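You operate a simulated robot arm through the tools that you are given. There is no shell and no other tool.

You run a simulated two-armed robot. Do the job below in one go: nothing can be reset, and whatever is moved stays where it is left.

Task
Wipe down the lever-side armrest and the seat cushion.
Fine: use the wiping pad, lift the armrest to get at the cushion, lower it again afterwards and put the pad back. Set down upright: wiping pad. Where these are worked on the way, their far stop is far enough and under half their travel is too little: lever-side armrest. What is to be rubbed or washed off counts as gone when no trace of it is left.

The check looks at the end state, three seconds after you hand in, the way a careful person would. Anything else that was tipped, shoved, dropped, spilled or broken makes it a failure.

Robot
Two 7-joint arms with fingered hands on one trunk that stands fixed in place. Base frame: the origin is at the foot of the trunk, x ahead of it, y to its left, z up. Units: m, degrees, N and s.
The left shoulder is at [0.06, 0.177, 0.8], the right one opposite. Each reaches about 1 m from its shoulder. Payload 4 kg a hand.
The TCP of each hand is the grasp point between the finger pads, 0.037 m short of the fingertips. In the tool frame z runs along the fingers and y along their closing line. The gripper opens to 0.124 m; its body begins 0.043 m behind the TCP. The gripper is a hand of 3 fingers: y runs from the thumb to the fingers, the wrist lies at [-0.015, -0.108, -0.202] in the tool frame, and closing takes about 1.5 s.
Orientation is that of the tool frame in the base frame, as a unit quaternion [x, y, z, w]. With the fingers straight down and the wrist toward the robot, the tool's x, y and z point along [0, 1, 0], [1, 0, 0] and [0, 0, -1] of the base frame.

Tools
- The arms move only by the tool send_rows. It takes "left_rows", "right_rows" or both (then of equal length, played together; a hand with none holds still); each is a list of rows, each a list of 7 numbers: the shift along the base's x, y, z in units of 40 mm (1.0 is 40 mm), then the turn, a rotation vector about the base's x, y, z in units of 8 degrees (1.0 is 8 degrees), then the opening, from 0 (shut) to 1 (fully open). In form: [[dx, dy, dz, ax, ay, az, grip], ...]. A call has 1 to 20 rows; each row shifts and turns the commanded pose from where the row before left it. A call with a number of a shift or a turn outside -1 to 1 is refused whole. Rows are played at 5 a second. More than 0.05 m and 8.6 degrees between two rows, or a gripper value outside its range, and nothing of the call is played. A pose out of reach is approached as far as the arm can. The call stops where the force on the tool passes 50 N (or 10 N more than at its start, if that is more) or the arm is blocked; 0.2 s more then pass. Each finger travels about 0.072 m/s and halts on what it meets, pressing with about 27 N; the grip force reading is that of the motor and also rises with nothing between the fingers. The clock runs only during rows and for 0.2 s after the last one: add rows that do not move to give the fingers time. It gives the time, the measured TCP pose, the force on the tool (base axes), the opening and the grip force at its end, in the units of the frame above (readings bear some noise), with the torque about the TCP (base axes, N m) and any sound that the robot's microphone picked up.
- Cameras (640 x 400 px; columns grow to the right, rows downward): "scene" is now at [0.0445, 0.0448, 1.4592]; the picture's right is [0.51, -0.86, 0.00], its down [-0.52, -0.31, -0.79] and it looks along [0.68, 0.40, -0.61] (base axes); focal length 336 px, centre (320, 200). "left" rides on the left gripper at [-0.064, -0.076, -0.137] in its tool frame; the picture's right is [-0.84, -0.26, 0.48], its down [0.48, -0.76, 0.43] and it looks along [0.26, 0.60, 0.76] (tool axes); focal length 256 px, centre (320, 200). "right" rides on the right gripper at [0.064, -0.076, -0.137] in its tool frame; the picture's right is [-0.84, 0.26, -0.48], its down [-0.48, -0.76, 0.43] and it looks along [-0.26, 0.60, 0.76] (tool axes); focal length 256 px, centre (320, 200). There is no depth. A picture from a camera that has moved, and an enlarged one, comes with that camera's place and axes in the base frame and with its lens.
- get_image(camera): a new picture of that camera. It takes no simulated time.
- lift_body(by): slides the trunk up (or, below 0, down) by that many m; the arms and the scene camera ride with it, the base frame stays. It gives what a move gives, with no picture.
- preshape(shape, hand): the hand has 3 fingers and takes this shape, open, in about a second: jaw (thumb against the fingers, like two jaws); tri (thumb and two fingers); tip (a fingertip pinch); poke (one finger out to press); point (the index stretched); flat (the hand flat); cup (the hand cupped); fist (a fist). The gripper value then closes the fingers along that shape, each until it touches; the sizes above hold for jaw. It gives what a move gives, with no picture.
- aim_head(pan, tilt): turns the head with the scene camera to pan (to the left, within 86 degrees either way) and tilt (down, from -29 to 69), counted from straight ahead of the robot. It gives what a move gives.
- enlarge(camera, box): a new picture of the part [left, top, right, bottom] of that camera's present view, enlarged. It takes no simulated time.
- hand_in(): hands the job in; it is judged then, once.

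Places have to be worked out from the pictures, the camera data and where the tool is seen. Open the grippers and draw the arms clear of the work before you hand the job in, unless the task says otherwise.

The tools are called by a JSON object that holds its "method" and its "body". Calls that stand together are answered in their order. send_rows: Moves the arms, as the interface text tells. Its arguments: {"type":"object","properties":{"left_rows":{"type":"array","items":{"type":"array","items":{"type":"number"}}},"right_rows":{"type":"array","items":{"type":"array","items":{"type":"number"}}}},"required":[]} The other tools are called the same way: lift_body (by) moves the trunk up or down; preshape (shape, hand) gives the hand a shape; aim_head (pan, tilt) turns the head that bears the scene camera; get_image (camera) takes a picture; enlarge (camera, box) takes an enlarged picture of a part of a camera's view; hand_in () hands the job in.

At the start:

```text
t: 0.0
left_eef_pos: [0.4769, 0.5392, 1.1006]
left_tool_rot: [0.707, 0.707, 0.0, 0.0]
left_contact_force: [0.0, -0.8, 0.1]
left_moment: [0.01, 0.05, -0.01]
left_gripper_width: 0.1236
left_grip_force: 0.0
left_shape: jaw
right_eef_pos: [0.5736, 0.0046, 1.1254]
right_tool_rot: [0.706, 0.708, 0.0, -0.001]
right_contact_force: [-0.2, -0.8, 0.6]
right_moment: [0.0, 0.01, 0.02]
right_gripper_width: 0.1235
right_grip_force: 0.1
right_shape: jaw
trunk travel left (down, up): [-0.325, 0.265]
head pan, tilt (commanded): [30.6, 37.4]
```

scene: 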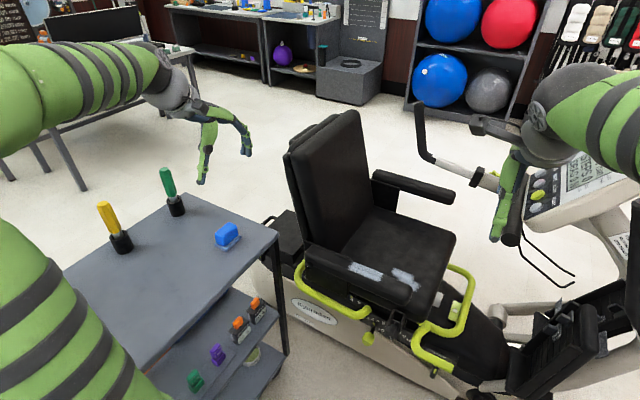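
right: 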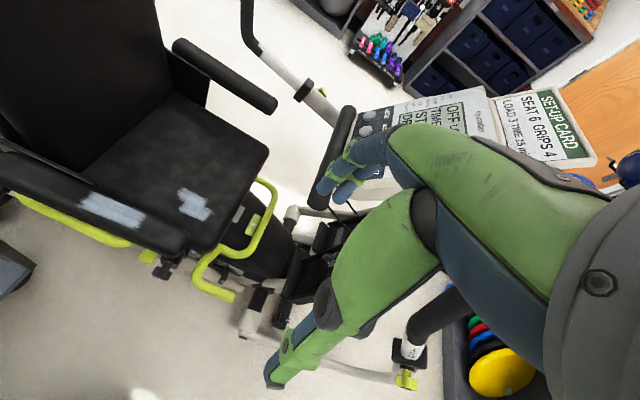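
left: 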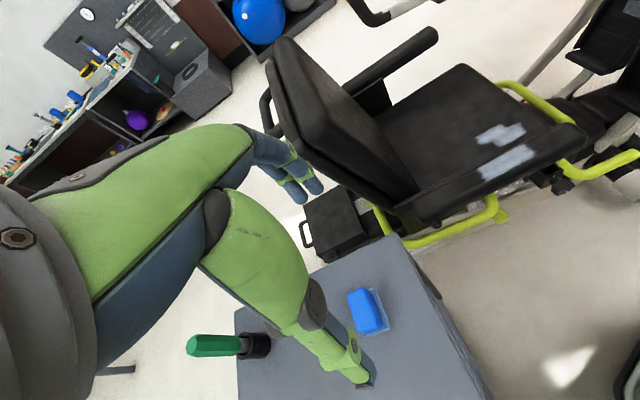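

I start by looking closer at the scene: the blue pad sits on the trolley, the near armrest has a white smear and the cushion has another one near its front edge close to the armrest.

{"method": "enlarge", "body": {"camera": "scene", "box": [260, 180, 500, 330]}}

{"method": "enlarge", "body": {"camera": "scene", "box": [180, 200, 300, 275]}}

{"method": "enlarge", "body": {"camera": "left", "box": [240, 40, 640, 290]}}

{"method": "enlarge", "body": {"camera": "right", "box": [0, 30, 320, 230]}}

```text
2.67 times, centred on (380, 255) of scene
camera zoom: at [0.0445, 0.0448, 1.4592], right [0.51, -0.86, 0.0], down [-0.52, -0.31, -0.79], along [0.68, 0.4, -0.61], focal length 897 px, centre (160, 53)
```

zoom: 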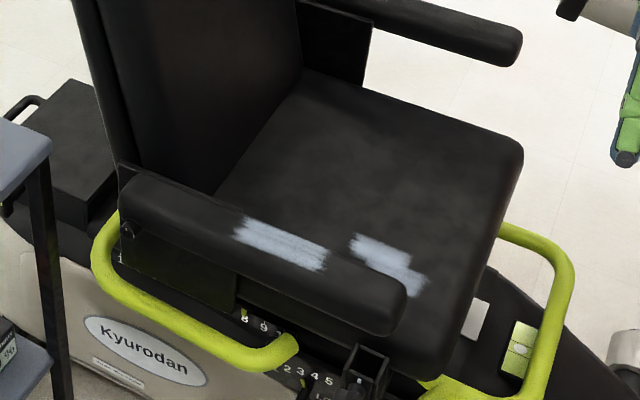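

```text
5.33 times, centred on (240, 238) of scene
camera zoom: at [0.0445, 0.0448, 1.4592], right [0.51, -0.86, 0.0], down [-0.52, -0.31, -0.79], along [0.68, 0.4, -0.61], focal length 1793 px, centre (747, 0)
```

zoom: 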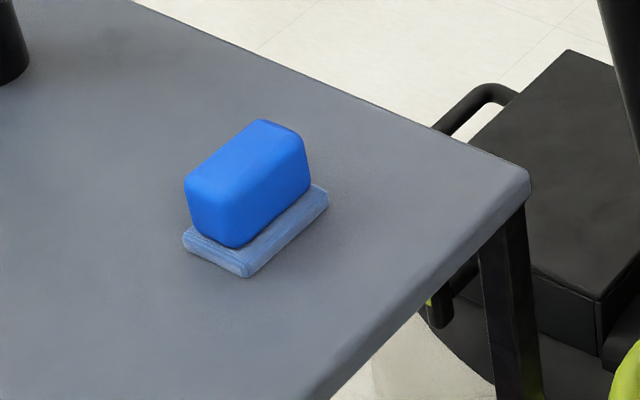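

```text
1.60 times, centred on (440, 165) of left
camera zoom: at [0.4019, 0.4761, 1.2367], right [-0.26, -0.84, -0.48], down [-0.76, 0.48, -0.43], along [0.6, 0.26, -0.76], focal length 410 px, centre (128, 256)
```

zoom: 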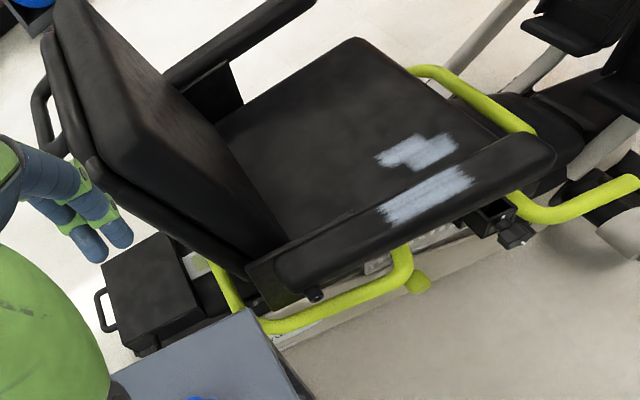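

```text
2.00 times, centred on (160, 130) of right
camera zoom: at [0.4974, 0.069, 1.2618], right [0.26, -0.84, 0.48], down [-0.76, -0.48, -0.43], along [0.6, -0.25, -0.76], focal length 512 px, centre (640, 340)
```

zoom: 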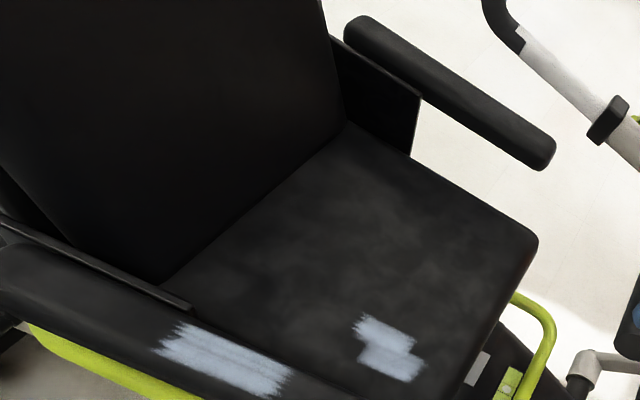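

The pad looks to be around [0.50, 0.62, 0.80] on the trolley, the armrest smear near [0.67, 0.26, 0.705] and the cushion smear near [0.815, 0.17, 0.573]. I look more closely at the pad and the armrest hinge before moving.

{"method": "enlarge", "body": {"camera": "left", "box": [300, 260, 460, 360]}}

{"method": "enlarge", "body": {"camera": "scene", "box": [290, 225, 450, 325]}}

{"method": "enlarge", "body": {"camera": "left", "box": [380, 90, 620, 240]}}

```text
4.00 times, centred on (380, 310) of left
camera zoom: at [0.4019, 0.4761, 1.2367], right [-0.26, -0.84, -0.48], down [-0.76, 0.48, -0.43], along [0.6, 0.26, -0.76], focal length 1024 px, centre (80, -240)
```

zoom: 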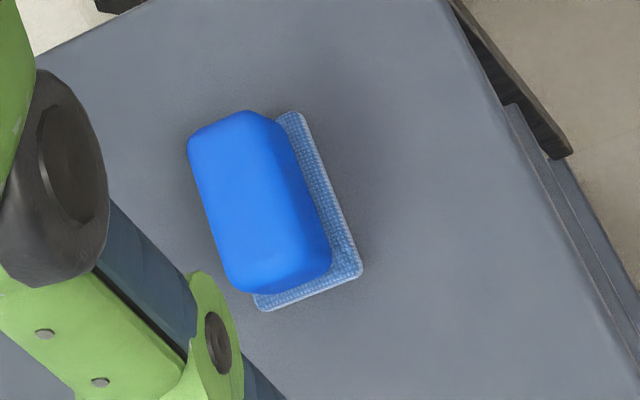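

```text
4.00 times, centred on (370, 275) of scene
camera zoom: at [0.0445, 0.0448, 1.4592], right [0.51, -0.86, 0.0], down [-0.52, -0.31, -0.79], along [0.68, 0.4, -0.61], focal length 1345 px, centre (120, -100)
```

zoom: 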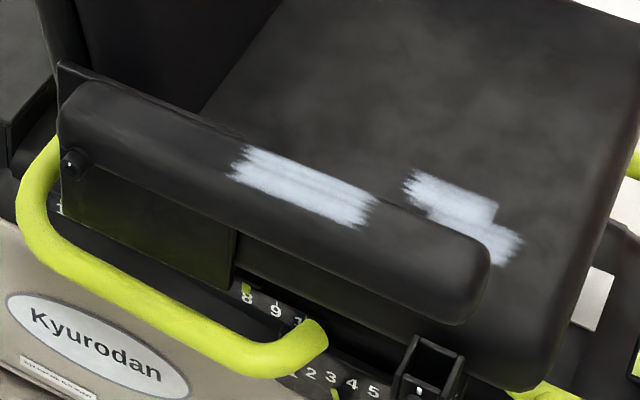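

```text
2.67 times, centred on (500, 165) of left
camera zoom: at [0.4019, 0.4761, 1.2367], right [-0.26, -0.84, -0.48], down [-0.76, 0.48, -0.43], along [0.6, 0.26, -0.76], focal length 683 px, centre (-160, 293)
```

zoom: 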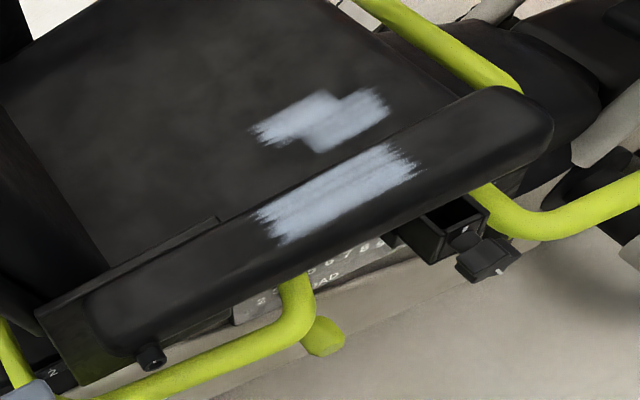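

The pad base appears to span x 0.46–0.53, y 0.58–0.63 with its top near z 0.80, handle long axis along x. I bring the left hand above it for a closer look, keeping well above the trolley.

{"method": "send_rows", "body": {"left_rows": [[0.1, 0.43, -0.75, 0, 0, 0, 1], [0.1, 0.43, -0.75, 0, 0, 0, 1], [0.1, 0.43, -0.75, 0, 0, 0, 1], [0.1, 0.43, -0.75, 0, 0, 0, 1]]}}

{"method": "get_image", "body": {"camera": "left"}}

{"method": "get_image", "body": {"camera": "scene"}}

```text
t: 1.0
left_eef_pos: [0.4908, 0.6087, 0.9792]
left_tool_rot: [0.707, 0.708, 0.0, 0.001]
left_contact_force: [0.0, 0.2, 1.3]
left_moment: [0.02, 0.02, -0.03]
left_gripper_width: 0.1238
left_grip_force: 0.1
left_shape: jaw
right_eef_pos: [0.5732, 0.0051, 1.1254]
right_tool_rot: [0.706, 0.708, 0.001, 0.0]
right_contact_force: [0.4, 0.3, -0.4]
right_moment: [-0.01, -0.01, 0.01]
right_gripper_width: 0.1238
right_grip_force: 0.1
right_shape: jaw
trunk travel left (down, up): [-0.325, 0.265]
head pan, tilt (commanded): [30.6, 37.4]
```

```text
taken
camera left: at [0.4162, 0.5458, 1.1151], right [-0.26, -0.84, -0.48], down [-0.76, 0.48, -0.43], along [0.6, 0.26, -0.76], focal length 256 px, centre (320, 200)
```

left: 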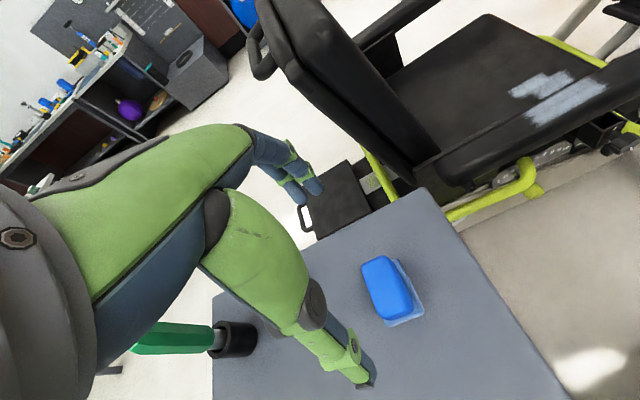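

```text
taken
camera scene: at [0.0448, 0.0452, 1.4592], right [0.51, -0.86, 0.0], down [-0.52, -0.31, -0.79], along [0.68, 0.4, -0.61], focal length 336 px, centre (320, 200)
```

scene: 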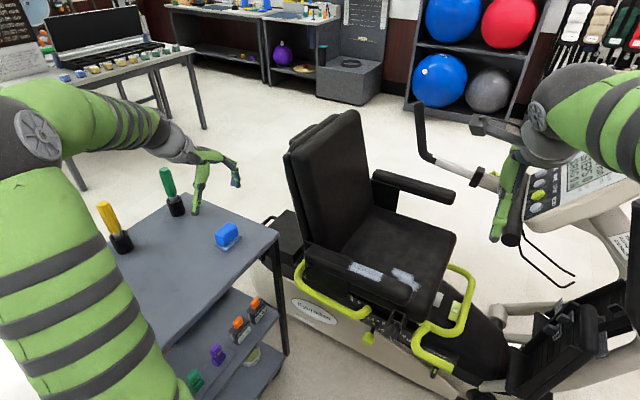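

The left hand is above the pad; I enlarge the pad from the hand camera to pin down its extents and handle height.

{"method": "enlarge", "body": {"camera": "left", "box": [320, 230, 480, 330]}}

{"method": "enlarge", "body": {"camera": "scene", "box": [188, 212, 268, 262]}}

```text
4.00 times, centred on (400, 280) of left
camera zoom: at [0.4162, 0.5458, 1.1151], right [-0.26, -0.84, -0.48], down [-0.76, 0.48, -0.43], along [0.6, 0.26, -0.76], focal length 1024 px, centre (0, -120)
```

zoom: 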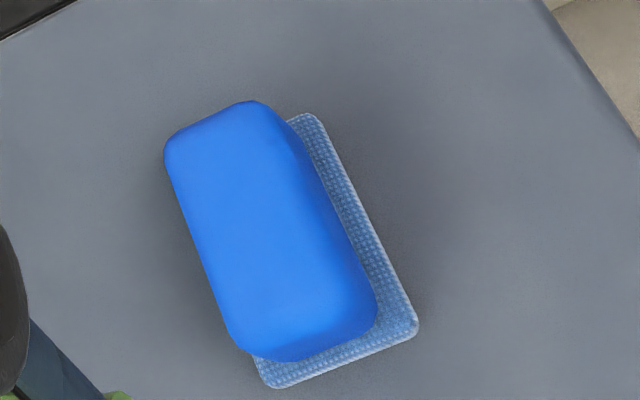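

```text
8.00 times, centred on (228, 237) of scene
camera zoom: at [0.0448, 0.0452, 1.4592], right [0.51, -0.86, 0.0], down [-0.52, -0.31, -0.79], along [0.68, 0.4, -0.61], focal length 2690 px, centre (1056, -96)
```

zoom: 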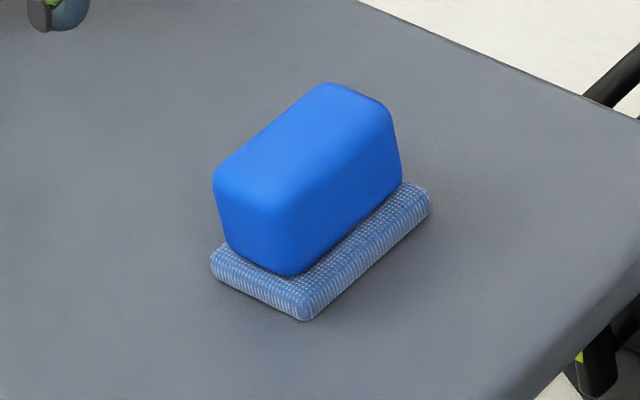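

To get accurate heights I raise the trunk 0.2 m for a vertical stereo baseline with the well-known scene camera axes, then look again.

{"method": "lift_body", "body": {"by": 0.2}}

{"method": "enlarge", "body": {"camera": "scene", "box": [180, 220, 340, 320]}}

{"method": "enlarge", "body": {"camera": "scene", "box": [290, 250, 450, 350]}}

{"method": "get_image", "body": {"camera": "scene"}}

```text
t: 3.2
left_eef_pos: [0.4915, 0.6087, 1.1794]
left_tool_rot: [0.707, 0.707, -0.001, 0.0]
left_contact_force: [0.4, -0.2, 0.0]
left_moment: [-0.04, 0.01, -0.03]
left_gripper_width: 0.1236
left_grip_force: 0.0
left_shape: jaw
right_eef_pos: [0.5733, 0.0046, 1.3245]
right_tool_rot: [0.707, 0.707, 0.0, 0.0]
right_contact_force: [-0.4, -0.5, -0.4]
right_moment: [0.0, -0.02, -0.02]
right_gripper_width: 0.1237
right_grip_force: 0.0
right_shape: jaw
trunk travel left (down, up): [-0.525, 0.065]
head pan, tilt (commanded): [30.6, 37.4]
```

```text
4.00 times, centred on (260, 270) of scene
camera zoom: at [0.0446, 0.0449, 1.6592], right [0.51, -0.86, 0.0], down [-0.52, -0.31, -0.79], along [0.68, 0.4, -0.61], focal length 1345 px, centre (560, -80)
```

zoom: 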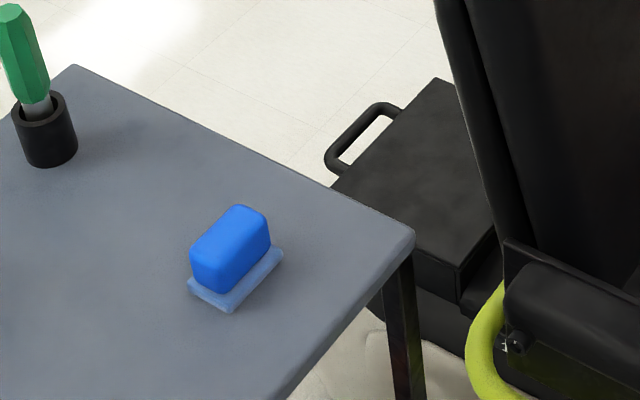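

```text
4.00 times, centred on (370, 300) of scene
camera zoom: at [0.0446, 0.0449, 1.6592], right [0.51, -0.86, 0.0], down [-0.52, -0.31, -0.79], along [0.68, 0.4, -0.61], focal length 1345 px, centre (120, -200)
```

zoom: 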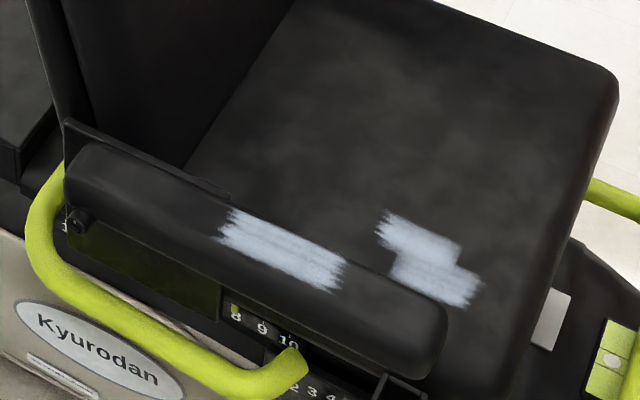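

```text
taken
camera scene: at [0.0446, 0.0449, 1.6592], right [0.51, -0.86, 0.0], down [-0.52, -0.31, -0.79], along [0.68, 0.4, -0.61], focal length 336 px, centre (320, 200)
```

scene: 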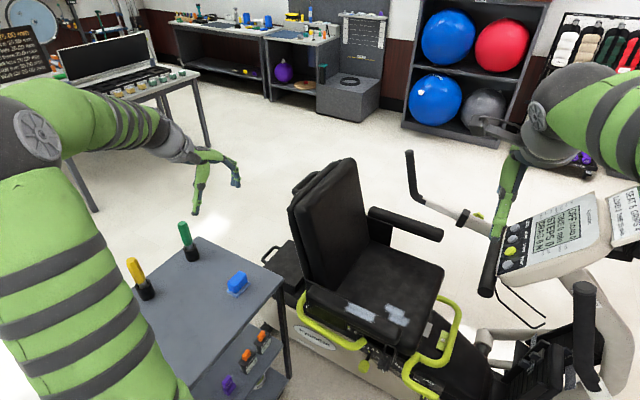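

Stereo gives: trolley top z≈0.804, pad centre ≈(0.488, 0.603), armrest top z≈0.705 with the smear at x 0.65–0.685, y 0.21–0.31, and cushion smear x 0.78–0.845, y 0.12–0.225 at z≈0.575. I bring the trunk back down and look at the region in front of the armrest.

{"method": "lift_body", "body": {"by": -0.2}}

{"method": "aim_head", "body": {"pan": 10, "tilt": 45}}

{"method": "get_image", "body": {"camera": "scene"}}

{"method": "get_image", "body": {"camera": "right"}}

```text
t: 5.3
left_eef_pos: [0.4916, 0.6084, 0.9793]
left_tool_rot: [0.707, 0.707, 0.0, 0.001]
left_contact_force: [0.8, -0.2, 0.3]
left_moment: [0.02, 0.02, -0.01]
left_gripper_width: 0.1237
left_grip_force: 0.0
left_shape: jaw
right_eef_pos: [0.5737, 0.0048, 1.1244]
right_tool_rot: [0.707, 0.707, 0.001, -0.001]
right_contact_force: [-0.2, 0.2, -0.9]
right_moment: [0.0, -0.02, -0.01]
right_gripper_width: 0.1238
right_grip_force: 0.0
right_shape: jaw
trunk travel left (down, up): [-0.325, 0.265]
head pan, tilt (commanded): [30.6, 37.4]
```

```text
t: 6.2
left_eef_pos: [0.4921, 0.6069, 0.9789]
left_tool_rot: [0.707, 0.708, 0.0, 0.001]
left_contact_force: [-0.4, 0.2, 0.6]
left_moment: [-0.06, -0.01, 0.0]
left_gripper_width: 0.1238
left_grip_force: 0.1
left_shape: jaw
right_eef_pos: [0.5727, 0.005, 1.1251]
right_tool_rot: [0.707, 0.707, 0.001, 0.0]
right_contact_force: [0.0, 1.1, -0.4]
right_moment: [0.02, 0.0, -0.03]
right_gripper_width: 0.1235
right_grip_force: 0.0
right_shape: jaw
trunk travel left (down, up): [-0.325, 0.265]
head pan, tilt (commanded): [10.0, 45.0]
```

```text
taken
camera scene: at [0.0499, 0.0149, 1.4481], right [0.17, -0.98, 0.0], down [-0.7, -0.12, -0.71], along [0.7, 0.12, -0.71], focal length 336 px, centre (320, 200)
```

scene: 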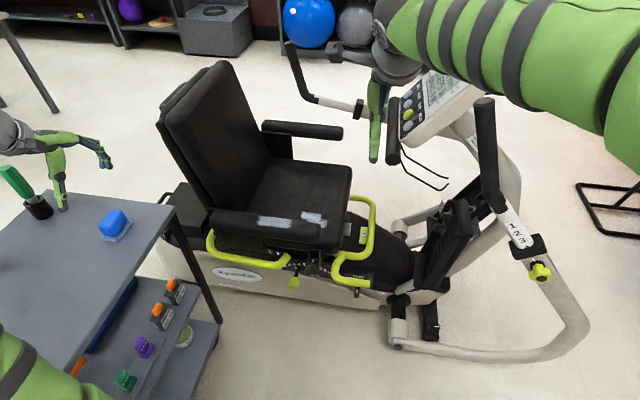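

```text
taken
camera right: at [0.4974, 0.069, 1.2618], right [0.26, -0.84, 0.48], down [-0.76, -0.48, -0.43], along [0.6, -0.25, -0.76], focal length 256 px, centre (320, 200)
```

right: 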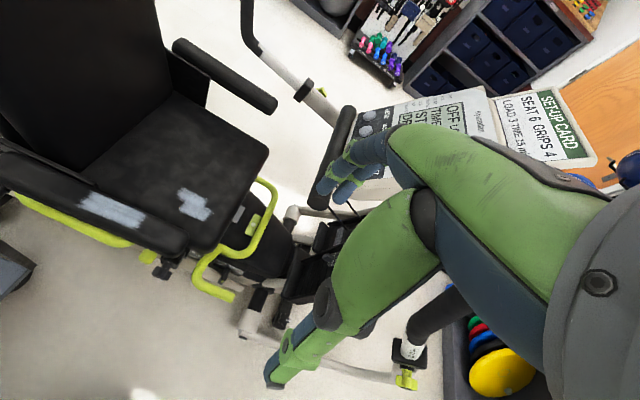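

The machine's handlebar stands near (0.6, −0.3, 0.9) and the trolley edge runs along y≈0.51, so I raise the trunk 0.2 m to keep elbows high, and then bring the left hand to a clear spot in front and pitch its fingers forward to test the armrest from the robot side.

{"method": "lift_body", "body": {"by": 0.2}}

{"method": "send_rows", "body": {"left_rows": [[0.2, -0.9, 0, 0, 0, 0, 1], [0.2, -0.9, 0, 0, 0, 0, 1], [0.2, -0.9, 0, 0, 0, 0, 1], [0.2, -0.9, 0, 0, 0, 0, 1], [0.2, -0.9, 0, 0, 0, 0, 1], [0.2, -0.9, -0.2, 0, 0, 0, 1], [0.2, -0.9, -0.2, 0, 0, 0, 1], [0.2, -0.9, -0.2, 0, 0, 0, 1]]}}

{"method": "get_image", "body": {"camera": "scene"}}

```text
t: 8.3
left_eef_pos: [0.4915, 0.6086, 1.1791]
left_tool_rot: [0.707, 0.707, 0.0, 0.001]
left_contact_force: [-0.8, -0.1, 0.3]
left_moment: [0.04, -0.02, -0.02]
left_gripper_width: 0.1236
left_grip_force: 0.1
left_shape: jaw
right_eef_pos: [0.5728, 0.0043, 1.3249]
right_tool_rot: [0.706, 0.708, 0.001, -0.002]
right_contact_force: [-0.1, -0.7, -0.8]
right_moment: [0.04, 0.0, 0.01]
right_gripper_width: 0.1236
right_grip_force: 0.0
right_shape: jaw
trunk travel left (down, up): [-0.525, 0.065]
head pan, tilt (commanded): [10.0, 45.0]
```

```text
t: 10.2
left_eef_pos: [0.5562, 0.317, 1.157]
left_tool_rot: [0.708, 0.706, 0.0, 0.0]
left_contact_force: [0.2, 0.3, 0.1]
left_moment: [0.01, -0.02, -0.01]
left_gripper_width: 0.1238
left_grip_force: 0.0
left_shape: jaw
right_eef_pos: [0.5749, 0.0045, 1.3252]
right_tool_rot: [0.706, 0.708, 0.001, -0.001]
right_contact_force: [0.2, -0.1, -0.7]
right_moment: [0.01, 0.0, -0.01]
right_gripper_width: 0.1237
right_grip_force: 0.0
right_shape: jaw
trunk travel left (down, up): [-0.525, 0.065]
head pan, tilt (commanded): [10.0, 45.0]
```

```text
taken
camera scene: at [0.0504, 0.0143, 1.648], right [0.17, -0.98, 0.0], down [-0.7, -0.12, -0.71], along [0.7, 0.12, -0.71], focal length 336 px, centre (320, 200)
```

scene: 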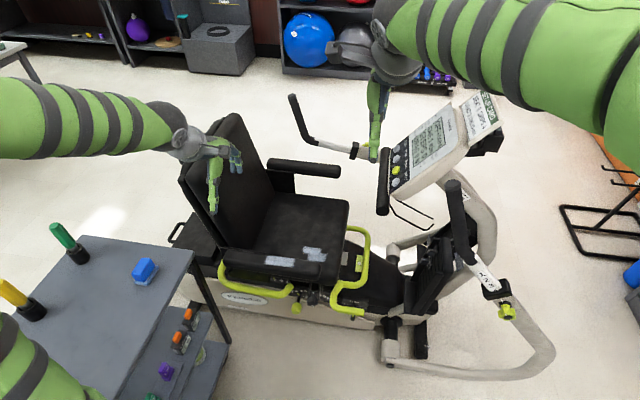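

Elbows stay high and clear. Now I pitch the left hand so its fingers point forward while moving toward y≈0.1, z≈0.95.

{"method": "send_rows", "body": {"left_rows": [[0.13, -0.45, -0.43, 0, -0.9375, 0, 1], [0.13, -0.45, -0.43, 0, -0.9375, 0, 1], [0.13, -0.45, -0.43, 0, -0.9375, 0, 1], [0.13, -0.45, -0.43, 0, -0.9375, 0, 1], [0.13, -0.45, -0.43, 0, -0.9375, 0, 1], [0.13, -0.45, -0.43, 0, -0.9375, 0, 1], [0.13, -0.45, -0.43, 0, -0.9375, 0, 1], [0.13, -0.45, -0.43, 0, -0.9375, 0, 1], [0.13, -0.45, -0.43, 0, -0.9375, 0, 1], [0.13, -0.45, -0.43, 0, -0.9375, 0, 1], [0.13, -0.45, -0.43, 0, -0.9375, 0, 1], [0.13, -0.45, -0.43, 0, -0.9375, 0, 1]]}}

{"method": "get_image", "body": {"camera": "scene"}}

{"method": "get_image", "body": {"camera": "left"}}

```text
t: 12.8
left_eef_pos: [0.5799, 0.2278, 1.0632]
left_tool_rot: [0.675, 0.671, 0.221, 0.213]
left_contact_force: [-0.1, 0.1, 0.2]
left_moment: [0.01, 0.0, 0.01]
left_gripper_width: 0.1237
left_grip_force: 0.0
left_shape: jaw
left hand out of reach, approached as far as the arm can: row 2, 6, 7, 8, 9, 10, 11, 12
right_eef_pos: [0.5739, 0.0049, 1.3251]
right_tool_rot: [0.707, 0.707, 0.001, -0.001]
right_contact_force: [0.1, -0.5, 1.0]
right_moment: [-0.01, 0.01, 0.0]
right_gripper_width: 0.1235
right_grip_force: 0.1
right_shape: jaw
trunk travel left (down, up): [-0.525, 0.065]
head pan, tilt (commanded): [10.0, 45.0]
```

```text
taken
camera scene: at [0.0499, 0.0148, 1.648], right [0.17, -0.98, 0.0], down [-0.7, -0.12, -0.71], along [0.7, 0.12, -0.71], focal length 336 px, centre (320, 200)
```

scene: 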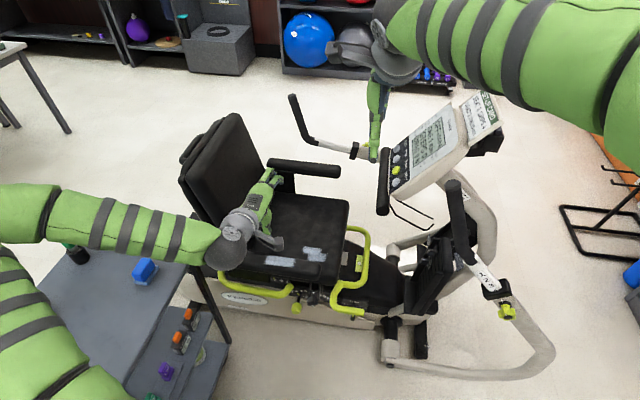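

```text
taken
camera left: at [0.4388, 0.165, 1.1292], right [0.07, -0.83, -0.55], down [-0.36, 0.49, -0.79], along [0.93, 0.26, -0.27], focal length 256 px, centre (320, 200)
```

left: 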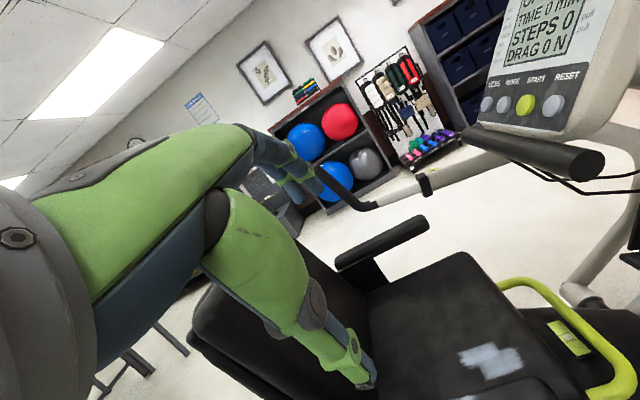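

The forward-pointing pose is beyond the left arm's reach (it stopped at ~35° pitch). I'll instead use the fingers-down orientation and pinch the armrest tip from above; first I probe with one small row whether the commanded pose runs on or restarts from the measured one.

{"method": "send_rows", "body": {"left_rows": [[0, 0, 0, 0, 0.9, 0, 1]]}}

```text
t: 13.2
left_eef_pos: [0.5796, 0.2277, 1.0645]
left_tool_rot: [0.688, 0.683, 0.178, 0.171]
left_contact_force: [0.2, -1.0, -0.1]
left_moment: [0.02, 0.0, 0.02]
left_gripper_width: 0.1238
left_grip_force: 0.1
left_shape: jaw
right_eef_pos: [0.573, 0.0033, 1.3254]
right_tool_rot: [0.707, 0.708, 0.001, 0.0]
right_contact_force: [-0.2, 0.7, -0.2]
right_moment: [0.01, 0.02, -0.02]
right_gripper_width: 0.1238
right_grip_force: 0.0
right_shape: jaw
trunk travel left (down, up): [-0.525, 0.065]
head pan, tilt (commanded): [10.0, 45.0]
```

The command restarts from the reached pose. I turn back to fingers-down and move over the armrest tip at z≈0.9 for a close look.

{"method": "send_rows", "body": {"left_rows": [[0.36, -0.35, -0.7, 0, 0.726, 0, 1], [0.36, -0.35, -0.7, 0, 0.726, 0, 1], [0.36, -0.35, -0.7, 0, 0.726, 0, 1], [0.36, -0.35, -0.7, 0, 0.726, 0, 1], [0.36, -0.35, -0.7, 0, 0.726, 0, 1], [0.36, -0.35, -0.7, 0, 0, 0, 1]]}}

{"method": "get_image", "body": {"camera": "left"}}

{"method": "get_image", "body": {"camera": "scene"}}

{"method": "get_image", "body": {"camera": "right"}}

```text
t: 14.6
left_eef_pos: [0.6676, 0.1458, 0.8959]
left_tool_rot: [0.71, 0.704, -0.001, -0.006]
left_contact_force: [0.3, -0.5, -0.2]
left_moment: [-0.04, 0.02, 0.02]
left_gripper_width: 0.124
left_grip_force: 0.1
left_shape: jaw
right_eef_pos: [0.5743, 0.0045, 1.3248]
right_tool_rot: [0.706, 0.708, 0.001, -0.001]
right_contact_force: [0.7, -0.8, -0.9]
right_moment: [0.01, 0.02, -0.03]
right_gripper_width: 0.1236
right_grip_force: 0.3
right_shape: jaw
trunk travel left (down, up): [-0.525, 0.065]
head pan, tilt (commanded): [10.0, 45.0]
```

```text
taken
camera left: at [0.5925, 0.0816, 1.0322], right [-0.27, -0.83, -0.49], down [-0.76, 0.49, -0.42], along [0.59, 0.26, -0.76], focal length 256 px, centre (320, 200)
```

left: 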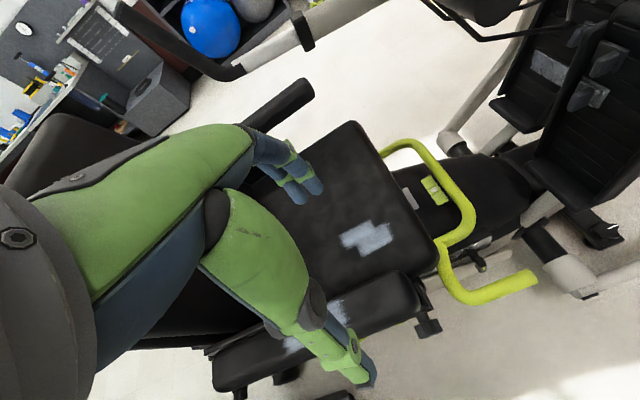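

```text
taken
camera scene: at [0.0505, 0.0146, 1.648], right [0.17, -0.98, 0.0], down [-0.7, -0.12, -0.71], along [0.7, 0.12, -0.71], focal length 336 px, centre (320, 200)
```

scene: 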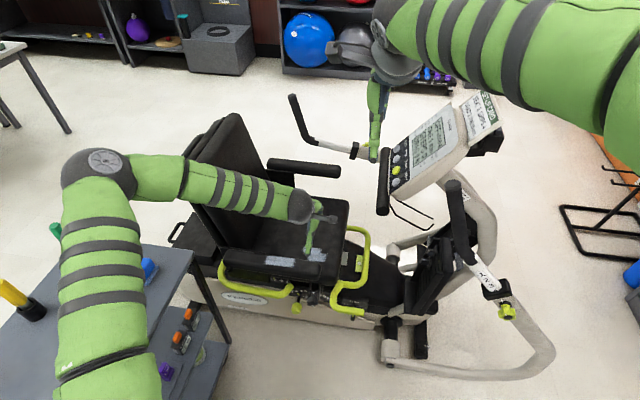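

```text
taken
camera right: at [0.498, 0.0688, 1.4617], right [0.26, -0.84, 0.48], down [-0.76, -0.48, -0.43], along [0.6, -0.25, -0.76], focal length 256 px, centre (320, 200)
```

right: 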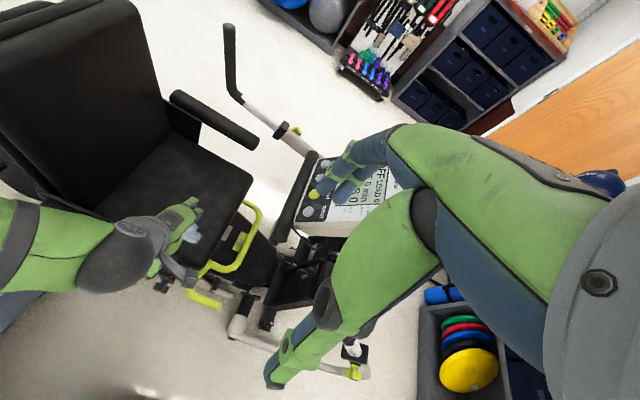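

The left hand now hovers over the armrest tip; I enlarge its view of the armrest to find its edges and tip.

{"method": "enlarge", "body": {"camera": "left", "box": [200, 200, 520, 400]}}

{"method": "enlarge", "body": {"camera": "scene", "box": [200, 190, 392, 310]}}

```text
2.00 times, centred on (360, 300) of left
camera zoom: at [0.5925, 0.0816, 1.0322], right [-0.27, -0.83, -0.49], down [-0.76, 0.49, -0.42], along [0.59, 0.26, -0.76], focal length 512 px, centre (240, 0)
```

zoom: 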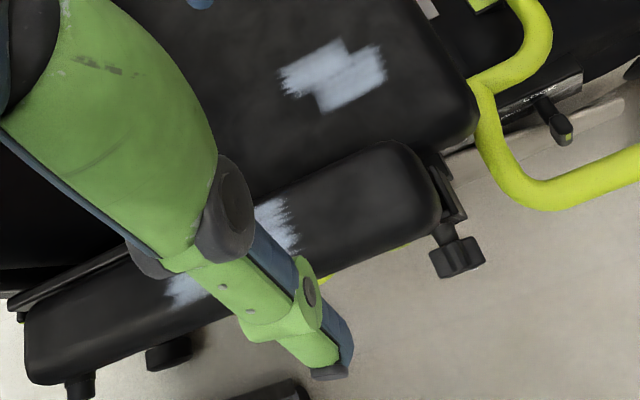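

```text
3.33 times, centred on (296, 250) of scene
camera zoom: at [0.0505, 0.0146, 1.648], right [0.17, -0.98, 0.0], down [-0.7, -0.12, -0.71], along [0.7, 0.12, -0.71], focal length 1121 px, centre (400, 33)
```

zoom: 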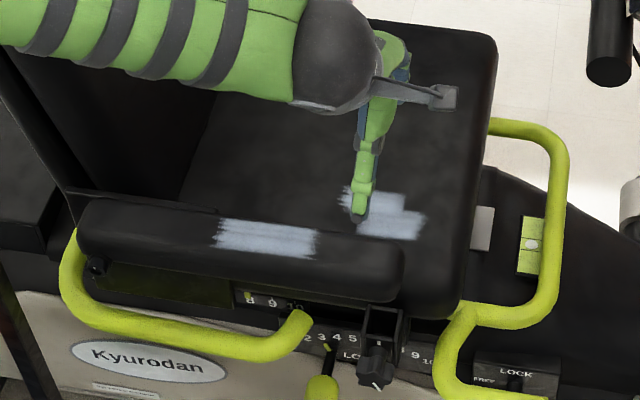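

The armrest spans x 0.638–0.691, tip at y≈0.115, z 0.66–0.705, so the TCP is well centred. I descend with open fingers straddling the tip to z≈0.69.

{"method": "send_rows", "body": {"left_rows": [[0, 0, -0.86, 0, 0, 0, 1], [0, 0, -0.86, 0, 0, 0, 1], [0, 0, -0.86, 0, 0, 0, 1], [0, 0, -0.86, 0, 0, 0, 1], [-0.03, 0, -0.86, 0, 0, 0, 1], [-0.03, 0, -0.86, 0, 0, 0, 1]]}}

{"method": "get_image", "body": {"camera": "left"}}

{"method": "enlarge", "body": {"camera": "scene", "box": [200, 190, 392, 310]}}

```text
t: 15.9
left_eef_pos: [0.6654, 0.1445, 0.6905]
left_tool_rot: [0.711, 0.703, -0.001, -0.006]
left_contact_force: [0.3, -0.3, 0.4]
left_moment: [-0.06, -0.01, -0.03]
left_gripper_width: 0.1236
left_grip_force: 0.0
left_shape: jaw
right_eef_pos: [0.5722, 0.0052, 1.3253]
right_tool_rot: [0.706, 0.708, 0.001, 0.0]
right_contact_force: [-0.5, -0.3, -0.4]
right_moment: [-0.01, 0.01, 0.0]
right_gripper_width: 0.1236
right_grip_force: 0.1
right_shape: jaw
trunk travel left (down, up): [-0.525, 0.065]
head pan, tilt (commanded): [10.0, 45.0]
```

```text
taken
camera left: at [0.5895, 0.0818, 0.8256], right [-0.27, -0.83, -0.49], down [-0.76, 0.49, -0.42], along [0.59, 0.25, -0.76], focal length 256 px, centre (320, 200)
```

left: 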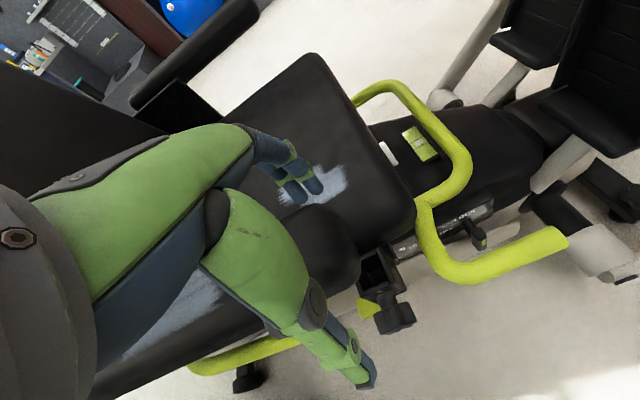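

```text
3.33 times, centred on (296, 250) of scene
camera zoom: at [0.0503, 0.0149, 1.6481], right [0.17, -0.98, 0.0], down [-0.7, -0.12, -0.71], along [0.7, 0.12, -0.71], focal length 1121 px, centre (400, 33)
```

zoom: 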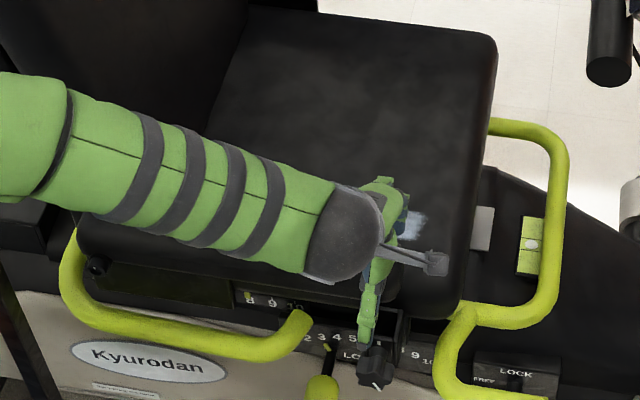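

The fingers straddle the tip without contact. I close the hand to pinch the armrest tip.

{"method": "send_rows", "body": {"left_rows": [[0, 0, 0, 0, 0, 0, 0.5], [0, 0, 0, 0, 0, 0, 0.2], [0, 0, 0, 0, 0, 0, 0], [0, 0, 0, 0, 0, 0, 0], [0, 0, 0, 0, 0, 0, 0], [0, 0, 0, 0, 0, 0, 0], [0, 0, 0, 0, 0, 0, 0], [0, 0, 0, 0, 0, 0, 0]]}}

{"method": "get_image", "body": {"camera": "left"}}

```text
t: 17.8
left_eef_pos: [0.6621, 0.1435, 0.6899]
left_tool_rot: [0.711, 0.703, -0.001, -0.006]
left_contact_force: [-26.0, 1.1, -0.1]
left_moment: [-0.04, -1.04, -0.19]
left_gripper_width: 0.0796
left_grip_force: 27.1
left_shape: jaw
right_eef_pos: [0.5725, 0.0038, 1.3265]
right_tool_rot: [0.706, 0.708, 0.0, -0.001]
right_contact_force: [0.0, -0.2, -0.3]
right_moment: [0.02, -0.01, 0.01]
right_gripper_width: 0.1237
right_grip_force: 0.0
right_shape: jaw
trunk travel left (down, up): [-0.525, 0.065]
head pan, tilt (commanded): [10.0, 45.0]
```

```text
taken
camera left: at [0.5875, 0.0815, 0.8261], right [-0.27, -0.83, -0.49], down [-0.76, 0.49, -0.42], along [0.59, 0.25, -0.76], focal length 256 px, centre (320, 200)
```

left: 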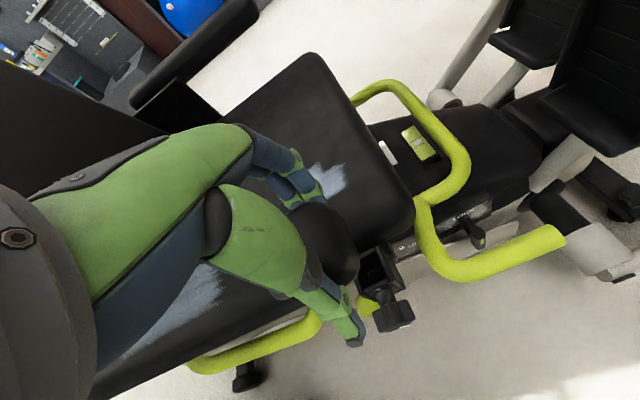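

Only the thumb seems to bear on the armrest (−26 N along x, width 0.080), so the hand sits about a centimetre too far in +x. I shift it toward −x while closing.

{"method": "send_rows", "body": {"left_rows": [[-0.12, 0, 0, 0, 0, 0, 0], [-0.12, 0, 0, 0, 0, 0, 0], [0, 0, 0, 0, 0, 0, 0], [0, 0, 0, 0, 0, 0, 0], [0, 0, 0, 0, 0, 0, 0]]}}

```text
t: 18.9
left_eef_pos: [0.6554, 0.1442, 0.6906]
left_tool_rot: [0.71, 0.704, 0.001, -0.006]
left_contact_force: [9.3, -0.1, -0.7]
left_moment: [-0.06, -1.52, -0.13]
left_gripper_width: 0.0847
left_grip_force: 27.0
left_shape: jaw
right_eef_pos: [0.574, 0.006, 1.3249]
right_tool_rot: [0.707, 0.708, 0.001, 0.0]
right_contact_force: [0.2, 0.2, -0.3]
right_moment: [0.01, -0.05, -0.02]
right_gripper_width: 0.1237
right_grip_force: 0.1
right_shape: jaw
trunk travel left (down, up): [-0.525, 0.065]
head pan, tilt (commanded): [10.0, 45.0]
```

Both sides now bear on the armrest. I lift the first 20° of the arc about the hinge at (y 0.435, z 0.662), watching the forces.

{"method": "send_rows", "body": {"left_rows": [[0.03, 0.088, 0.63, 0, 0, 0, 0], [0, 0.145, 0.62, 0, 0, 0, 0], [0, 0.195, 0.603, 0, 0, 0, 0], [0, 0.25, 0.585, 0, 0, 0, 0]]}}

{"method": "get_image", "body": {"camera": "scene"}}

{"method": "get_image", "body": {"camera": "left"}}

```text
t: 19.9
left_eef_pos: [0.6563, 0.1696, 0.7879]
left_tool_rot: [0.712, 0.702, -0.001, -0.006]
left_contact_force: [5.8, -10.8, -2.0]
left_moment: [-0.93, -1.34, -0.95]
left_gripper_width: 0.0855
left_grip_force: 27.3
left_shape: jaw
right_eef_pos: [0.5733, 0.0033, 1.325]
right_tool_rot: [0.707, 0.707, 0.0, 0.0]
right_contact_force: [0.0, -1.1, -0.9]
right_moment: [0.0, 0.0, 0.01]
right_gripper_width: 0.1237
right_grip_force: 0.1
right_shape: jaw
trunk travel left (down, up): [-0.525, 0.065]
head pan, tilt (commanded): [10.0, 45.0]
```

```text
taken
camera scene: at [0.0504, 0.0138, 1.648], right [0.17, -0.98, 0.0], down [-0.7, -0.12, -0.71], along [0.7, 0.12, -0.71], focal length 336 px, centre (320, 200)
```

scene: 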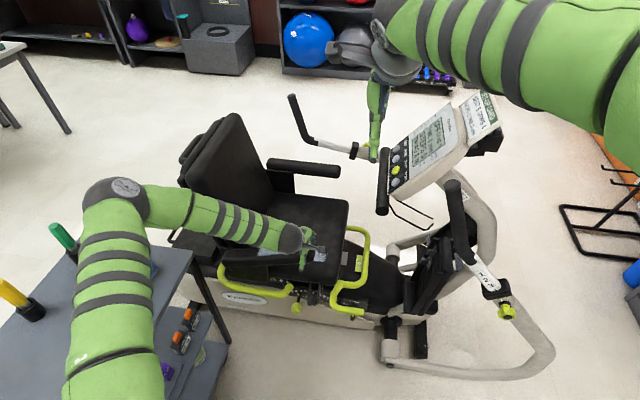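

```text
taken
camera left: at [0.5801, 0.1064, 0.9236], right [-0.27, -0.83, -0.49], down [-0.76, 0.5, -0.42], along [0.59, 0.25, -0.76], focal length 256 px, centre (320, 200)
```

left: 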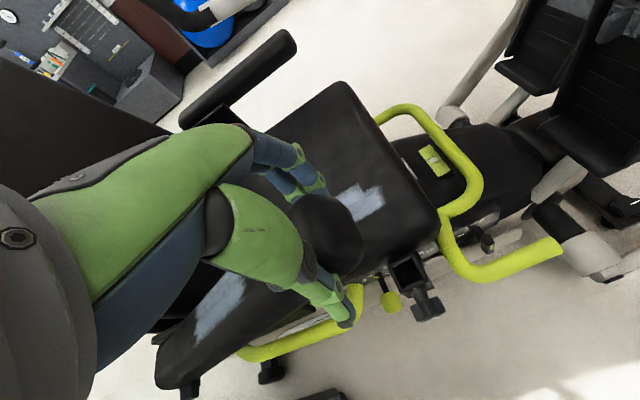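

The armrest follows with light forces (about −11 N along y from my arc being slightly off). I continue to about 45°.

{"method": "send_rows", "body": {"left_rows": [[0, 0.18, 0.56, 0, 0, 0, 0], [0, 0.335, 0.53, 0, 0, 0, 0], [0, 0.38, 0.5, 0, 0, 0, 0], [0, 0.42, 0.465, 0, 0, 0, 0], [0, 0.46, 0.43, 0, 0, 0, 0]]}}

{"method": "get_image", "body": {"camera": "scene"}}

{"method": "get_image", "body": {"camera": "left"}}

```text
t: 21.1
left_eef_pos: [0.655, 0.2428, 0.8872]
left_tool_rot: [0.71, 0.704, 0.0, -0.007]
left_contact_force: [2.7, -3.5, -3.3]
left_moment: [-0.92, -1.33, -1.01]
left_gripper_width: 0.0852
left_grip_force: 26.8
left_shape: jaw
right_eef_pos: [0.5726, 0.0045, 1.3243]
right_tool_rot: [0.706, 0.708, 0.0, -0.002]
right_contact_force: [1.2, -0.7, 0.0]
right_moment: [-0.01, -0.02, -0.02]
right_gripper_width: 0.1233
right_grip_force: 0.1
right_shape: jaw
trunk travel left (down, up): [-0.525, 0.065]
head pan, tilt (commanded): [10.0, 45.0]
```

```text
taken
camera scene: at [0.0506, 0.0149, 1.648], right [0.17, -0.98, 0.0], down [-0.7, -0.12, -0.71], along [0.7, 0.12, -0.71], focal length 336 px, centre (320, 200)
```

scene: 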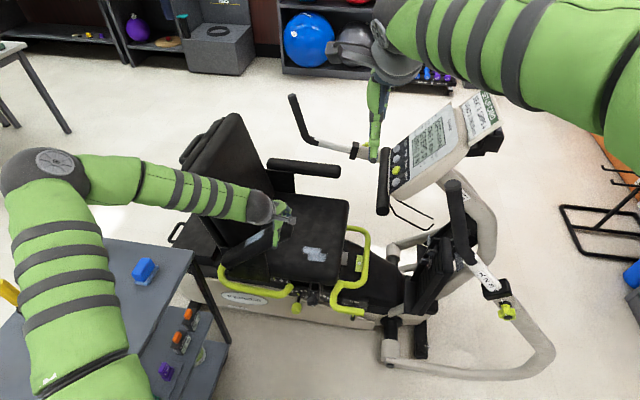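

```text
taken
camera left: at [0.5804, 0.1797, 1.0233], right [-0.27, -0.83, -0.49], down [-0.76, 0.49, -0.42], along [0.59, 0.26, -0.76], focal length 256 px, centre (320, 200)
```

left: 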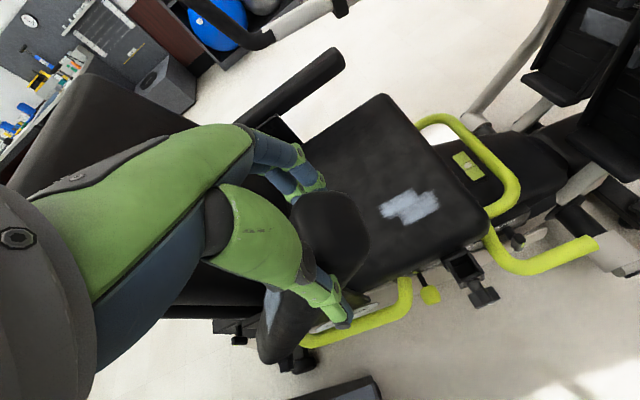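

Armrest is up ~45° and the whole cushion smear is in view. I continue to about 70°.

{"method": "send_rows", "body": {"left_rows": [[0, 0.49, 0.38, 0, 0, 0, 0], [0, 0.53, 0.335, 0, 0, 0, 0], [0, 0.555, 0.285, 0, 0, 0, 0], [0, 0.58, 0.235, 0, 0, 0, 0], [0, 0.6, 0.185, 0, 0, 0, 0]]}}

{"method": "get_image", "body": {"camera": "scene"}}

{"method": "get_image", "body": {"camera": "left"}}

```text
t: 22.4
left_eef_pos: [0.6565, 0.3519, 0.9433]
left_tool_rot: [0.71, 0.704, -0.001, -0.005]
left_contact_force: [-0.8, -7.4, 0.2]
left_moment: [-0.96, -1.32, -1.02]
left_gripper_width: 0.0849
left_grip_force: 27.5
left_shape: jaw
right_eef_pos: [0.5738, 0.0045, 1.326]
right_tool_rot: [0.706, 0.708, 0.0, 0.0]
right_contact_force: [-0.4, 0.1, -0.9]
right_moment: [0.02, -0.01, -0.02]
right_gripper_width: 0.1238
right_grip_force: 0.0
right_shape: jaw
trunk travel left (down, up): [-0.525, 0.065]
head pan, tilt (commanded): [10.0, 45.0]
```

```text
taken
camera scene: at [0.0499, 0.0145, 1.6481], right [0.17, -0.98, 0.0], down [-0.7, -0.12, -0.71], along [0.7, 0.12, -0.71], focal length 336 px, centre (320, 200)
```

scene: 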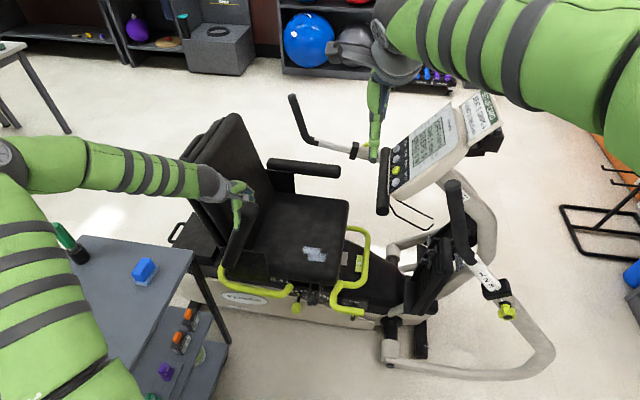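

```text
taken
camera left: at [0.5806, 0.2888, 1.0804], right [-0.27, -0.83, -0.49], down [-0.76, 0.49, -0.42], along [0.59, 0.25, -0.76], focal length 256 px, centre (320, 200)
```

left: 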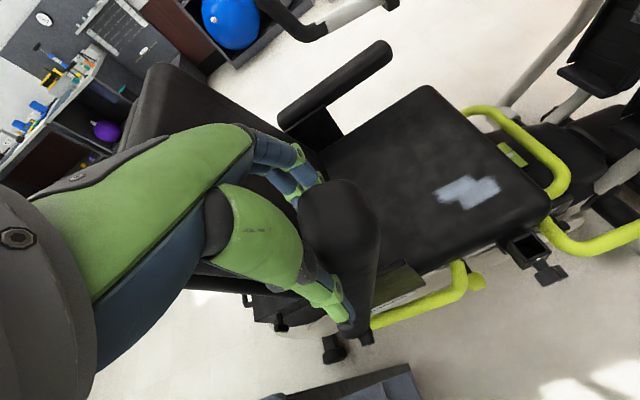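

About 70° up with only ~7 N along y. I go on in small steps toward vertical, watching for the stop.

{"method": "send_rows", "body": {"left_rows": [[0, 0.61, 0.13, 0, 0, 0, 0], [0, 0.62, 0.08, 0, 0, 0, 0]]}}

```text
t: 22.9
left_eef_pos: [0.6555, 0.4023, 0.9539]
left_tool_rot: [0.71, 0.704, 0.001, -0.007]
left_contact_force: [-1.2, -6.6, 4.7]
left_moment: [-0.49, -0.92, -0.38]
left_gripper_width: 0.0794
left_grip_force: 27.0
left_shape: jaw
right_eef_pos: [0.5724, 0.0037, 1.3242]
right_tool_rot: [0.706, 0.708, 0.001, -0.001]
right_contact_force: [0.6, 0.4, -0.4]
right_moment: [0.0, -0.02, 0.03]
right_gripper_width: 0.1237
right_grip_force: 0.1
right_shape: jaw
trunk travel left (down, up): [-0.525, 0.065]
head pan, tilt (commanded): [10.0, 45.0]
```

Still light forces. One more step of 5–8° toward vertical.

{"method": "send_rows", "body": {"left_rows": [[0, 0.62, 0.0, 0, 0, 0, 0], [0, 0.3, -0.05, 0, 0, 0, 0]]}}

{"method": "get_image", "body": {"camera": "left"}}

{"method": "enlarge", "body": {"camera": "scene", "box": [140, 140, 380, 290]}}

```text
t: 23.6
left_eef_pos: [0.6578, 0.4387, 0.9508]
left_tool_rot: [0.71, 0.704, 0.0, -0.006]
left_contact_force: [10.9, -1.1, 10.6]
left_moment: [-0.4, -0.69, -0.39]
left_gripper_width: 0.0591
left_grip_force: 27.3
left_shape: jaw
right_eef_pos: [0.5755, 0.0042, 1.3254]
right_tool_rot: [0.707, 0.707, 0.0, -0.001]
right_contact_force: [-0.6, -0.7, 0.1]
right_moment: [-0.01, 0.03, 0.0]
right_gripper_width: 0.1238
right_grip_force: 0.1
right_shape: jaw
trunk travel left (down, up): [-0.525, 0.065]
head pan, tilt (commanded): [10.0, 45.0]
```

```text
taken
camera left: at [0.583, 0.3754, 1.0862], right [-0.27, -0.83, -0.49], down [-0.76, 0.5, -0.42], along [0.59, 0.26, -0.76], focal length 256 px, centre (320, 200)
```

left: 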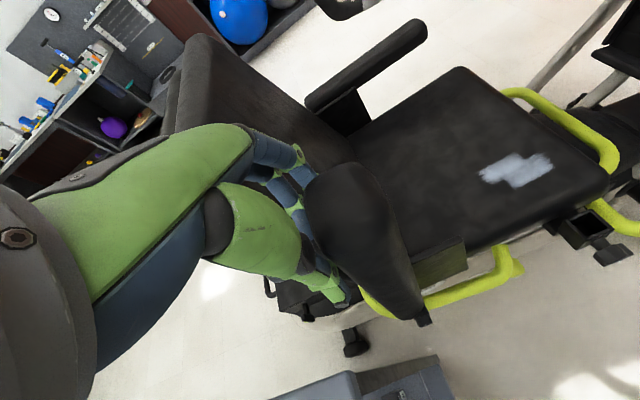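

```text
2.67 times, centred on (260, 215) of scene
camera zoom: at [0.0515, 0.0145, 1.648], right [0.17, -0.98, 0.0], down [-0.7, -0.12, -0.71], along [0.7, 0.12, -0.71], focal length 897 px, centre (480, 160)
```

zoom: 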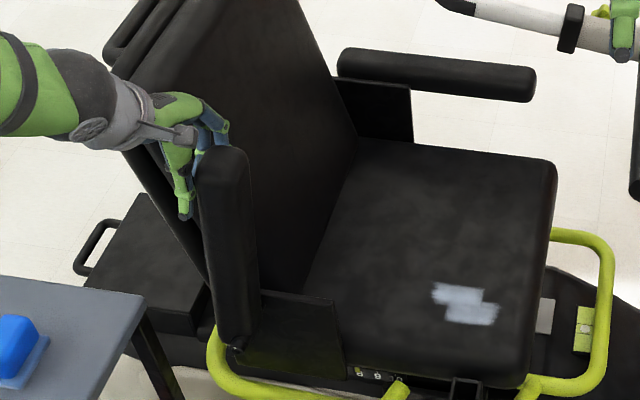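

The armrest stands nearly upright and my fingers have slid to its rounded rear edge. I open the fingers gradually to see whether it stays up by itself.

{"method": "send_rows", "body": {"left_rows": [[0, 0, 0, 0, 0, 0, 0.6], [0, 0, 0, 0, 0, 0, 0.8], [0, 0, 0, 0, 0, 0, 0.9], [0, 0, 0, 0, 0, 0, 1], [0, 0, 0, 0, 0, 0, 1]]}}

{"method": "get_image", "body": {"camera": "left"}}

{"method": "enlarge", "body": {"camera": "scene", "box": [140, 140, 380, 290]}}

```text
t: 24.8
left_eef_pos: [0.6568, 0.4381, 0.95]
left_tool_rot: [0.711, 0.704, -0.001, -0.007]
left_contact_force: [-0.4, 0.0, 0.9]
left_moment: [0.01, 0.0, -0.01]
left_gripper_width: 0.1237
left_grip_force: 0.0
left_shape: jaw
right_eef_pos: [0.5722, 0.0047, 1.3259]
right_tool_rot: [0.706, 0.708, 0.0, -0.001]
right_contact_force: [0.4, -0.2, -0.4]
right_moment: [0.04, 0.01, 0.02]
right_gripper_width: 0.1237
right_grip_force: 0.1
right_shape: jaw
trunk travel left (down, up): [-0.525, 0.065]
head pan, tilt (commanded): [10.0, 45.0]
```

```text
taken
camera left: at [0.5809, 0.3751, 1.0855], right [-0.27, -0.83, -0.49], down [-0.76, 0.49, -0.42], along [0.59, 0.26, -0.76], focal length 256 px, centre (320, 200)
```

left: 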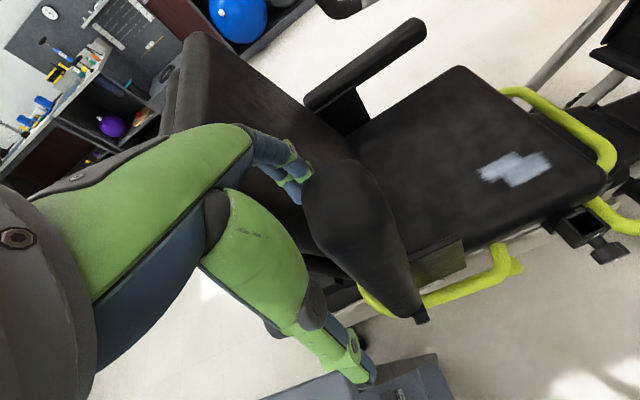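

```text
2.67 times, centred on (260, 215) of scene
camera zoom: at [0.05, 0.0148, 1.648], right [0.17, -0.98, 0.0], down [-0.7, -0.12, -0.71], along [0.7, 0.12, -0.71], focal length 897 px, centre (480, 160)
```

zoom: 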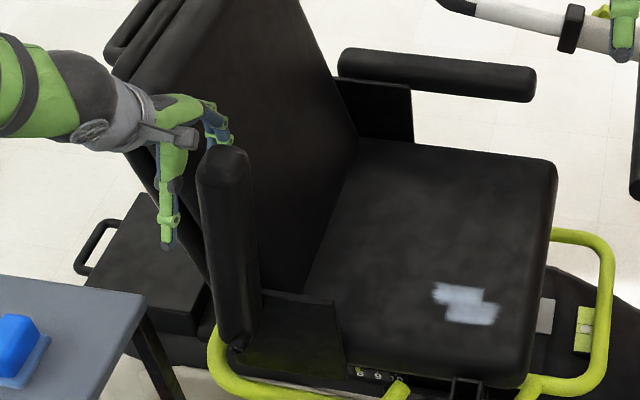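

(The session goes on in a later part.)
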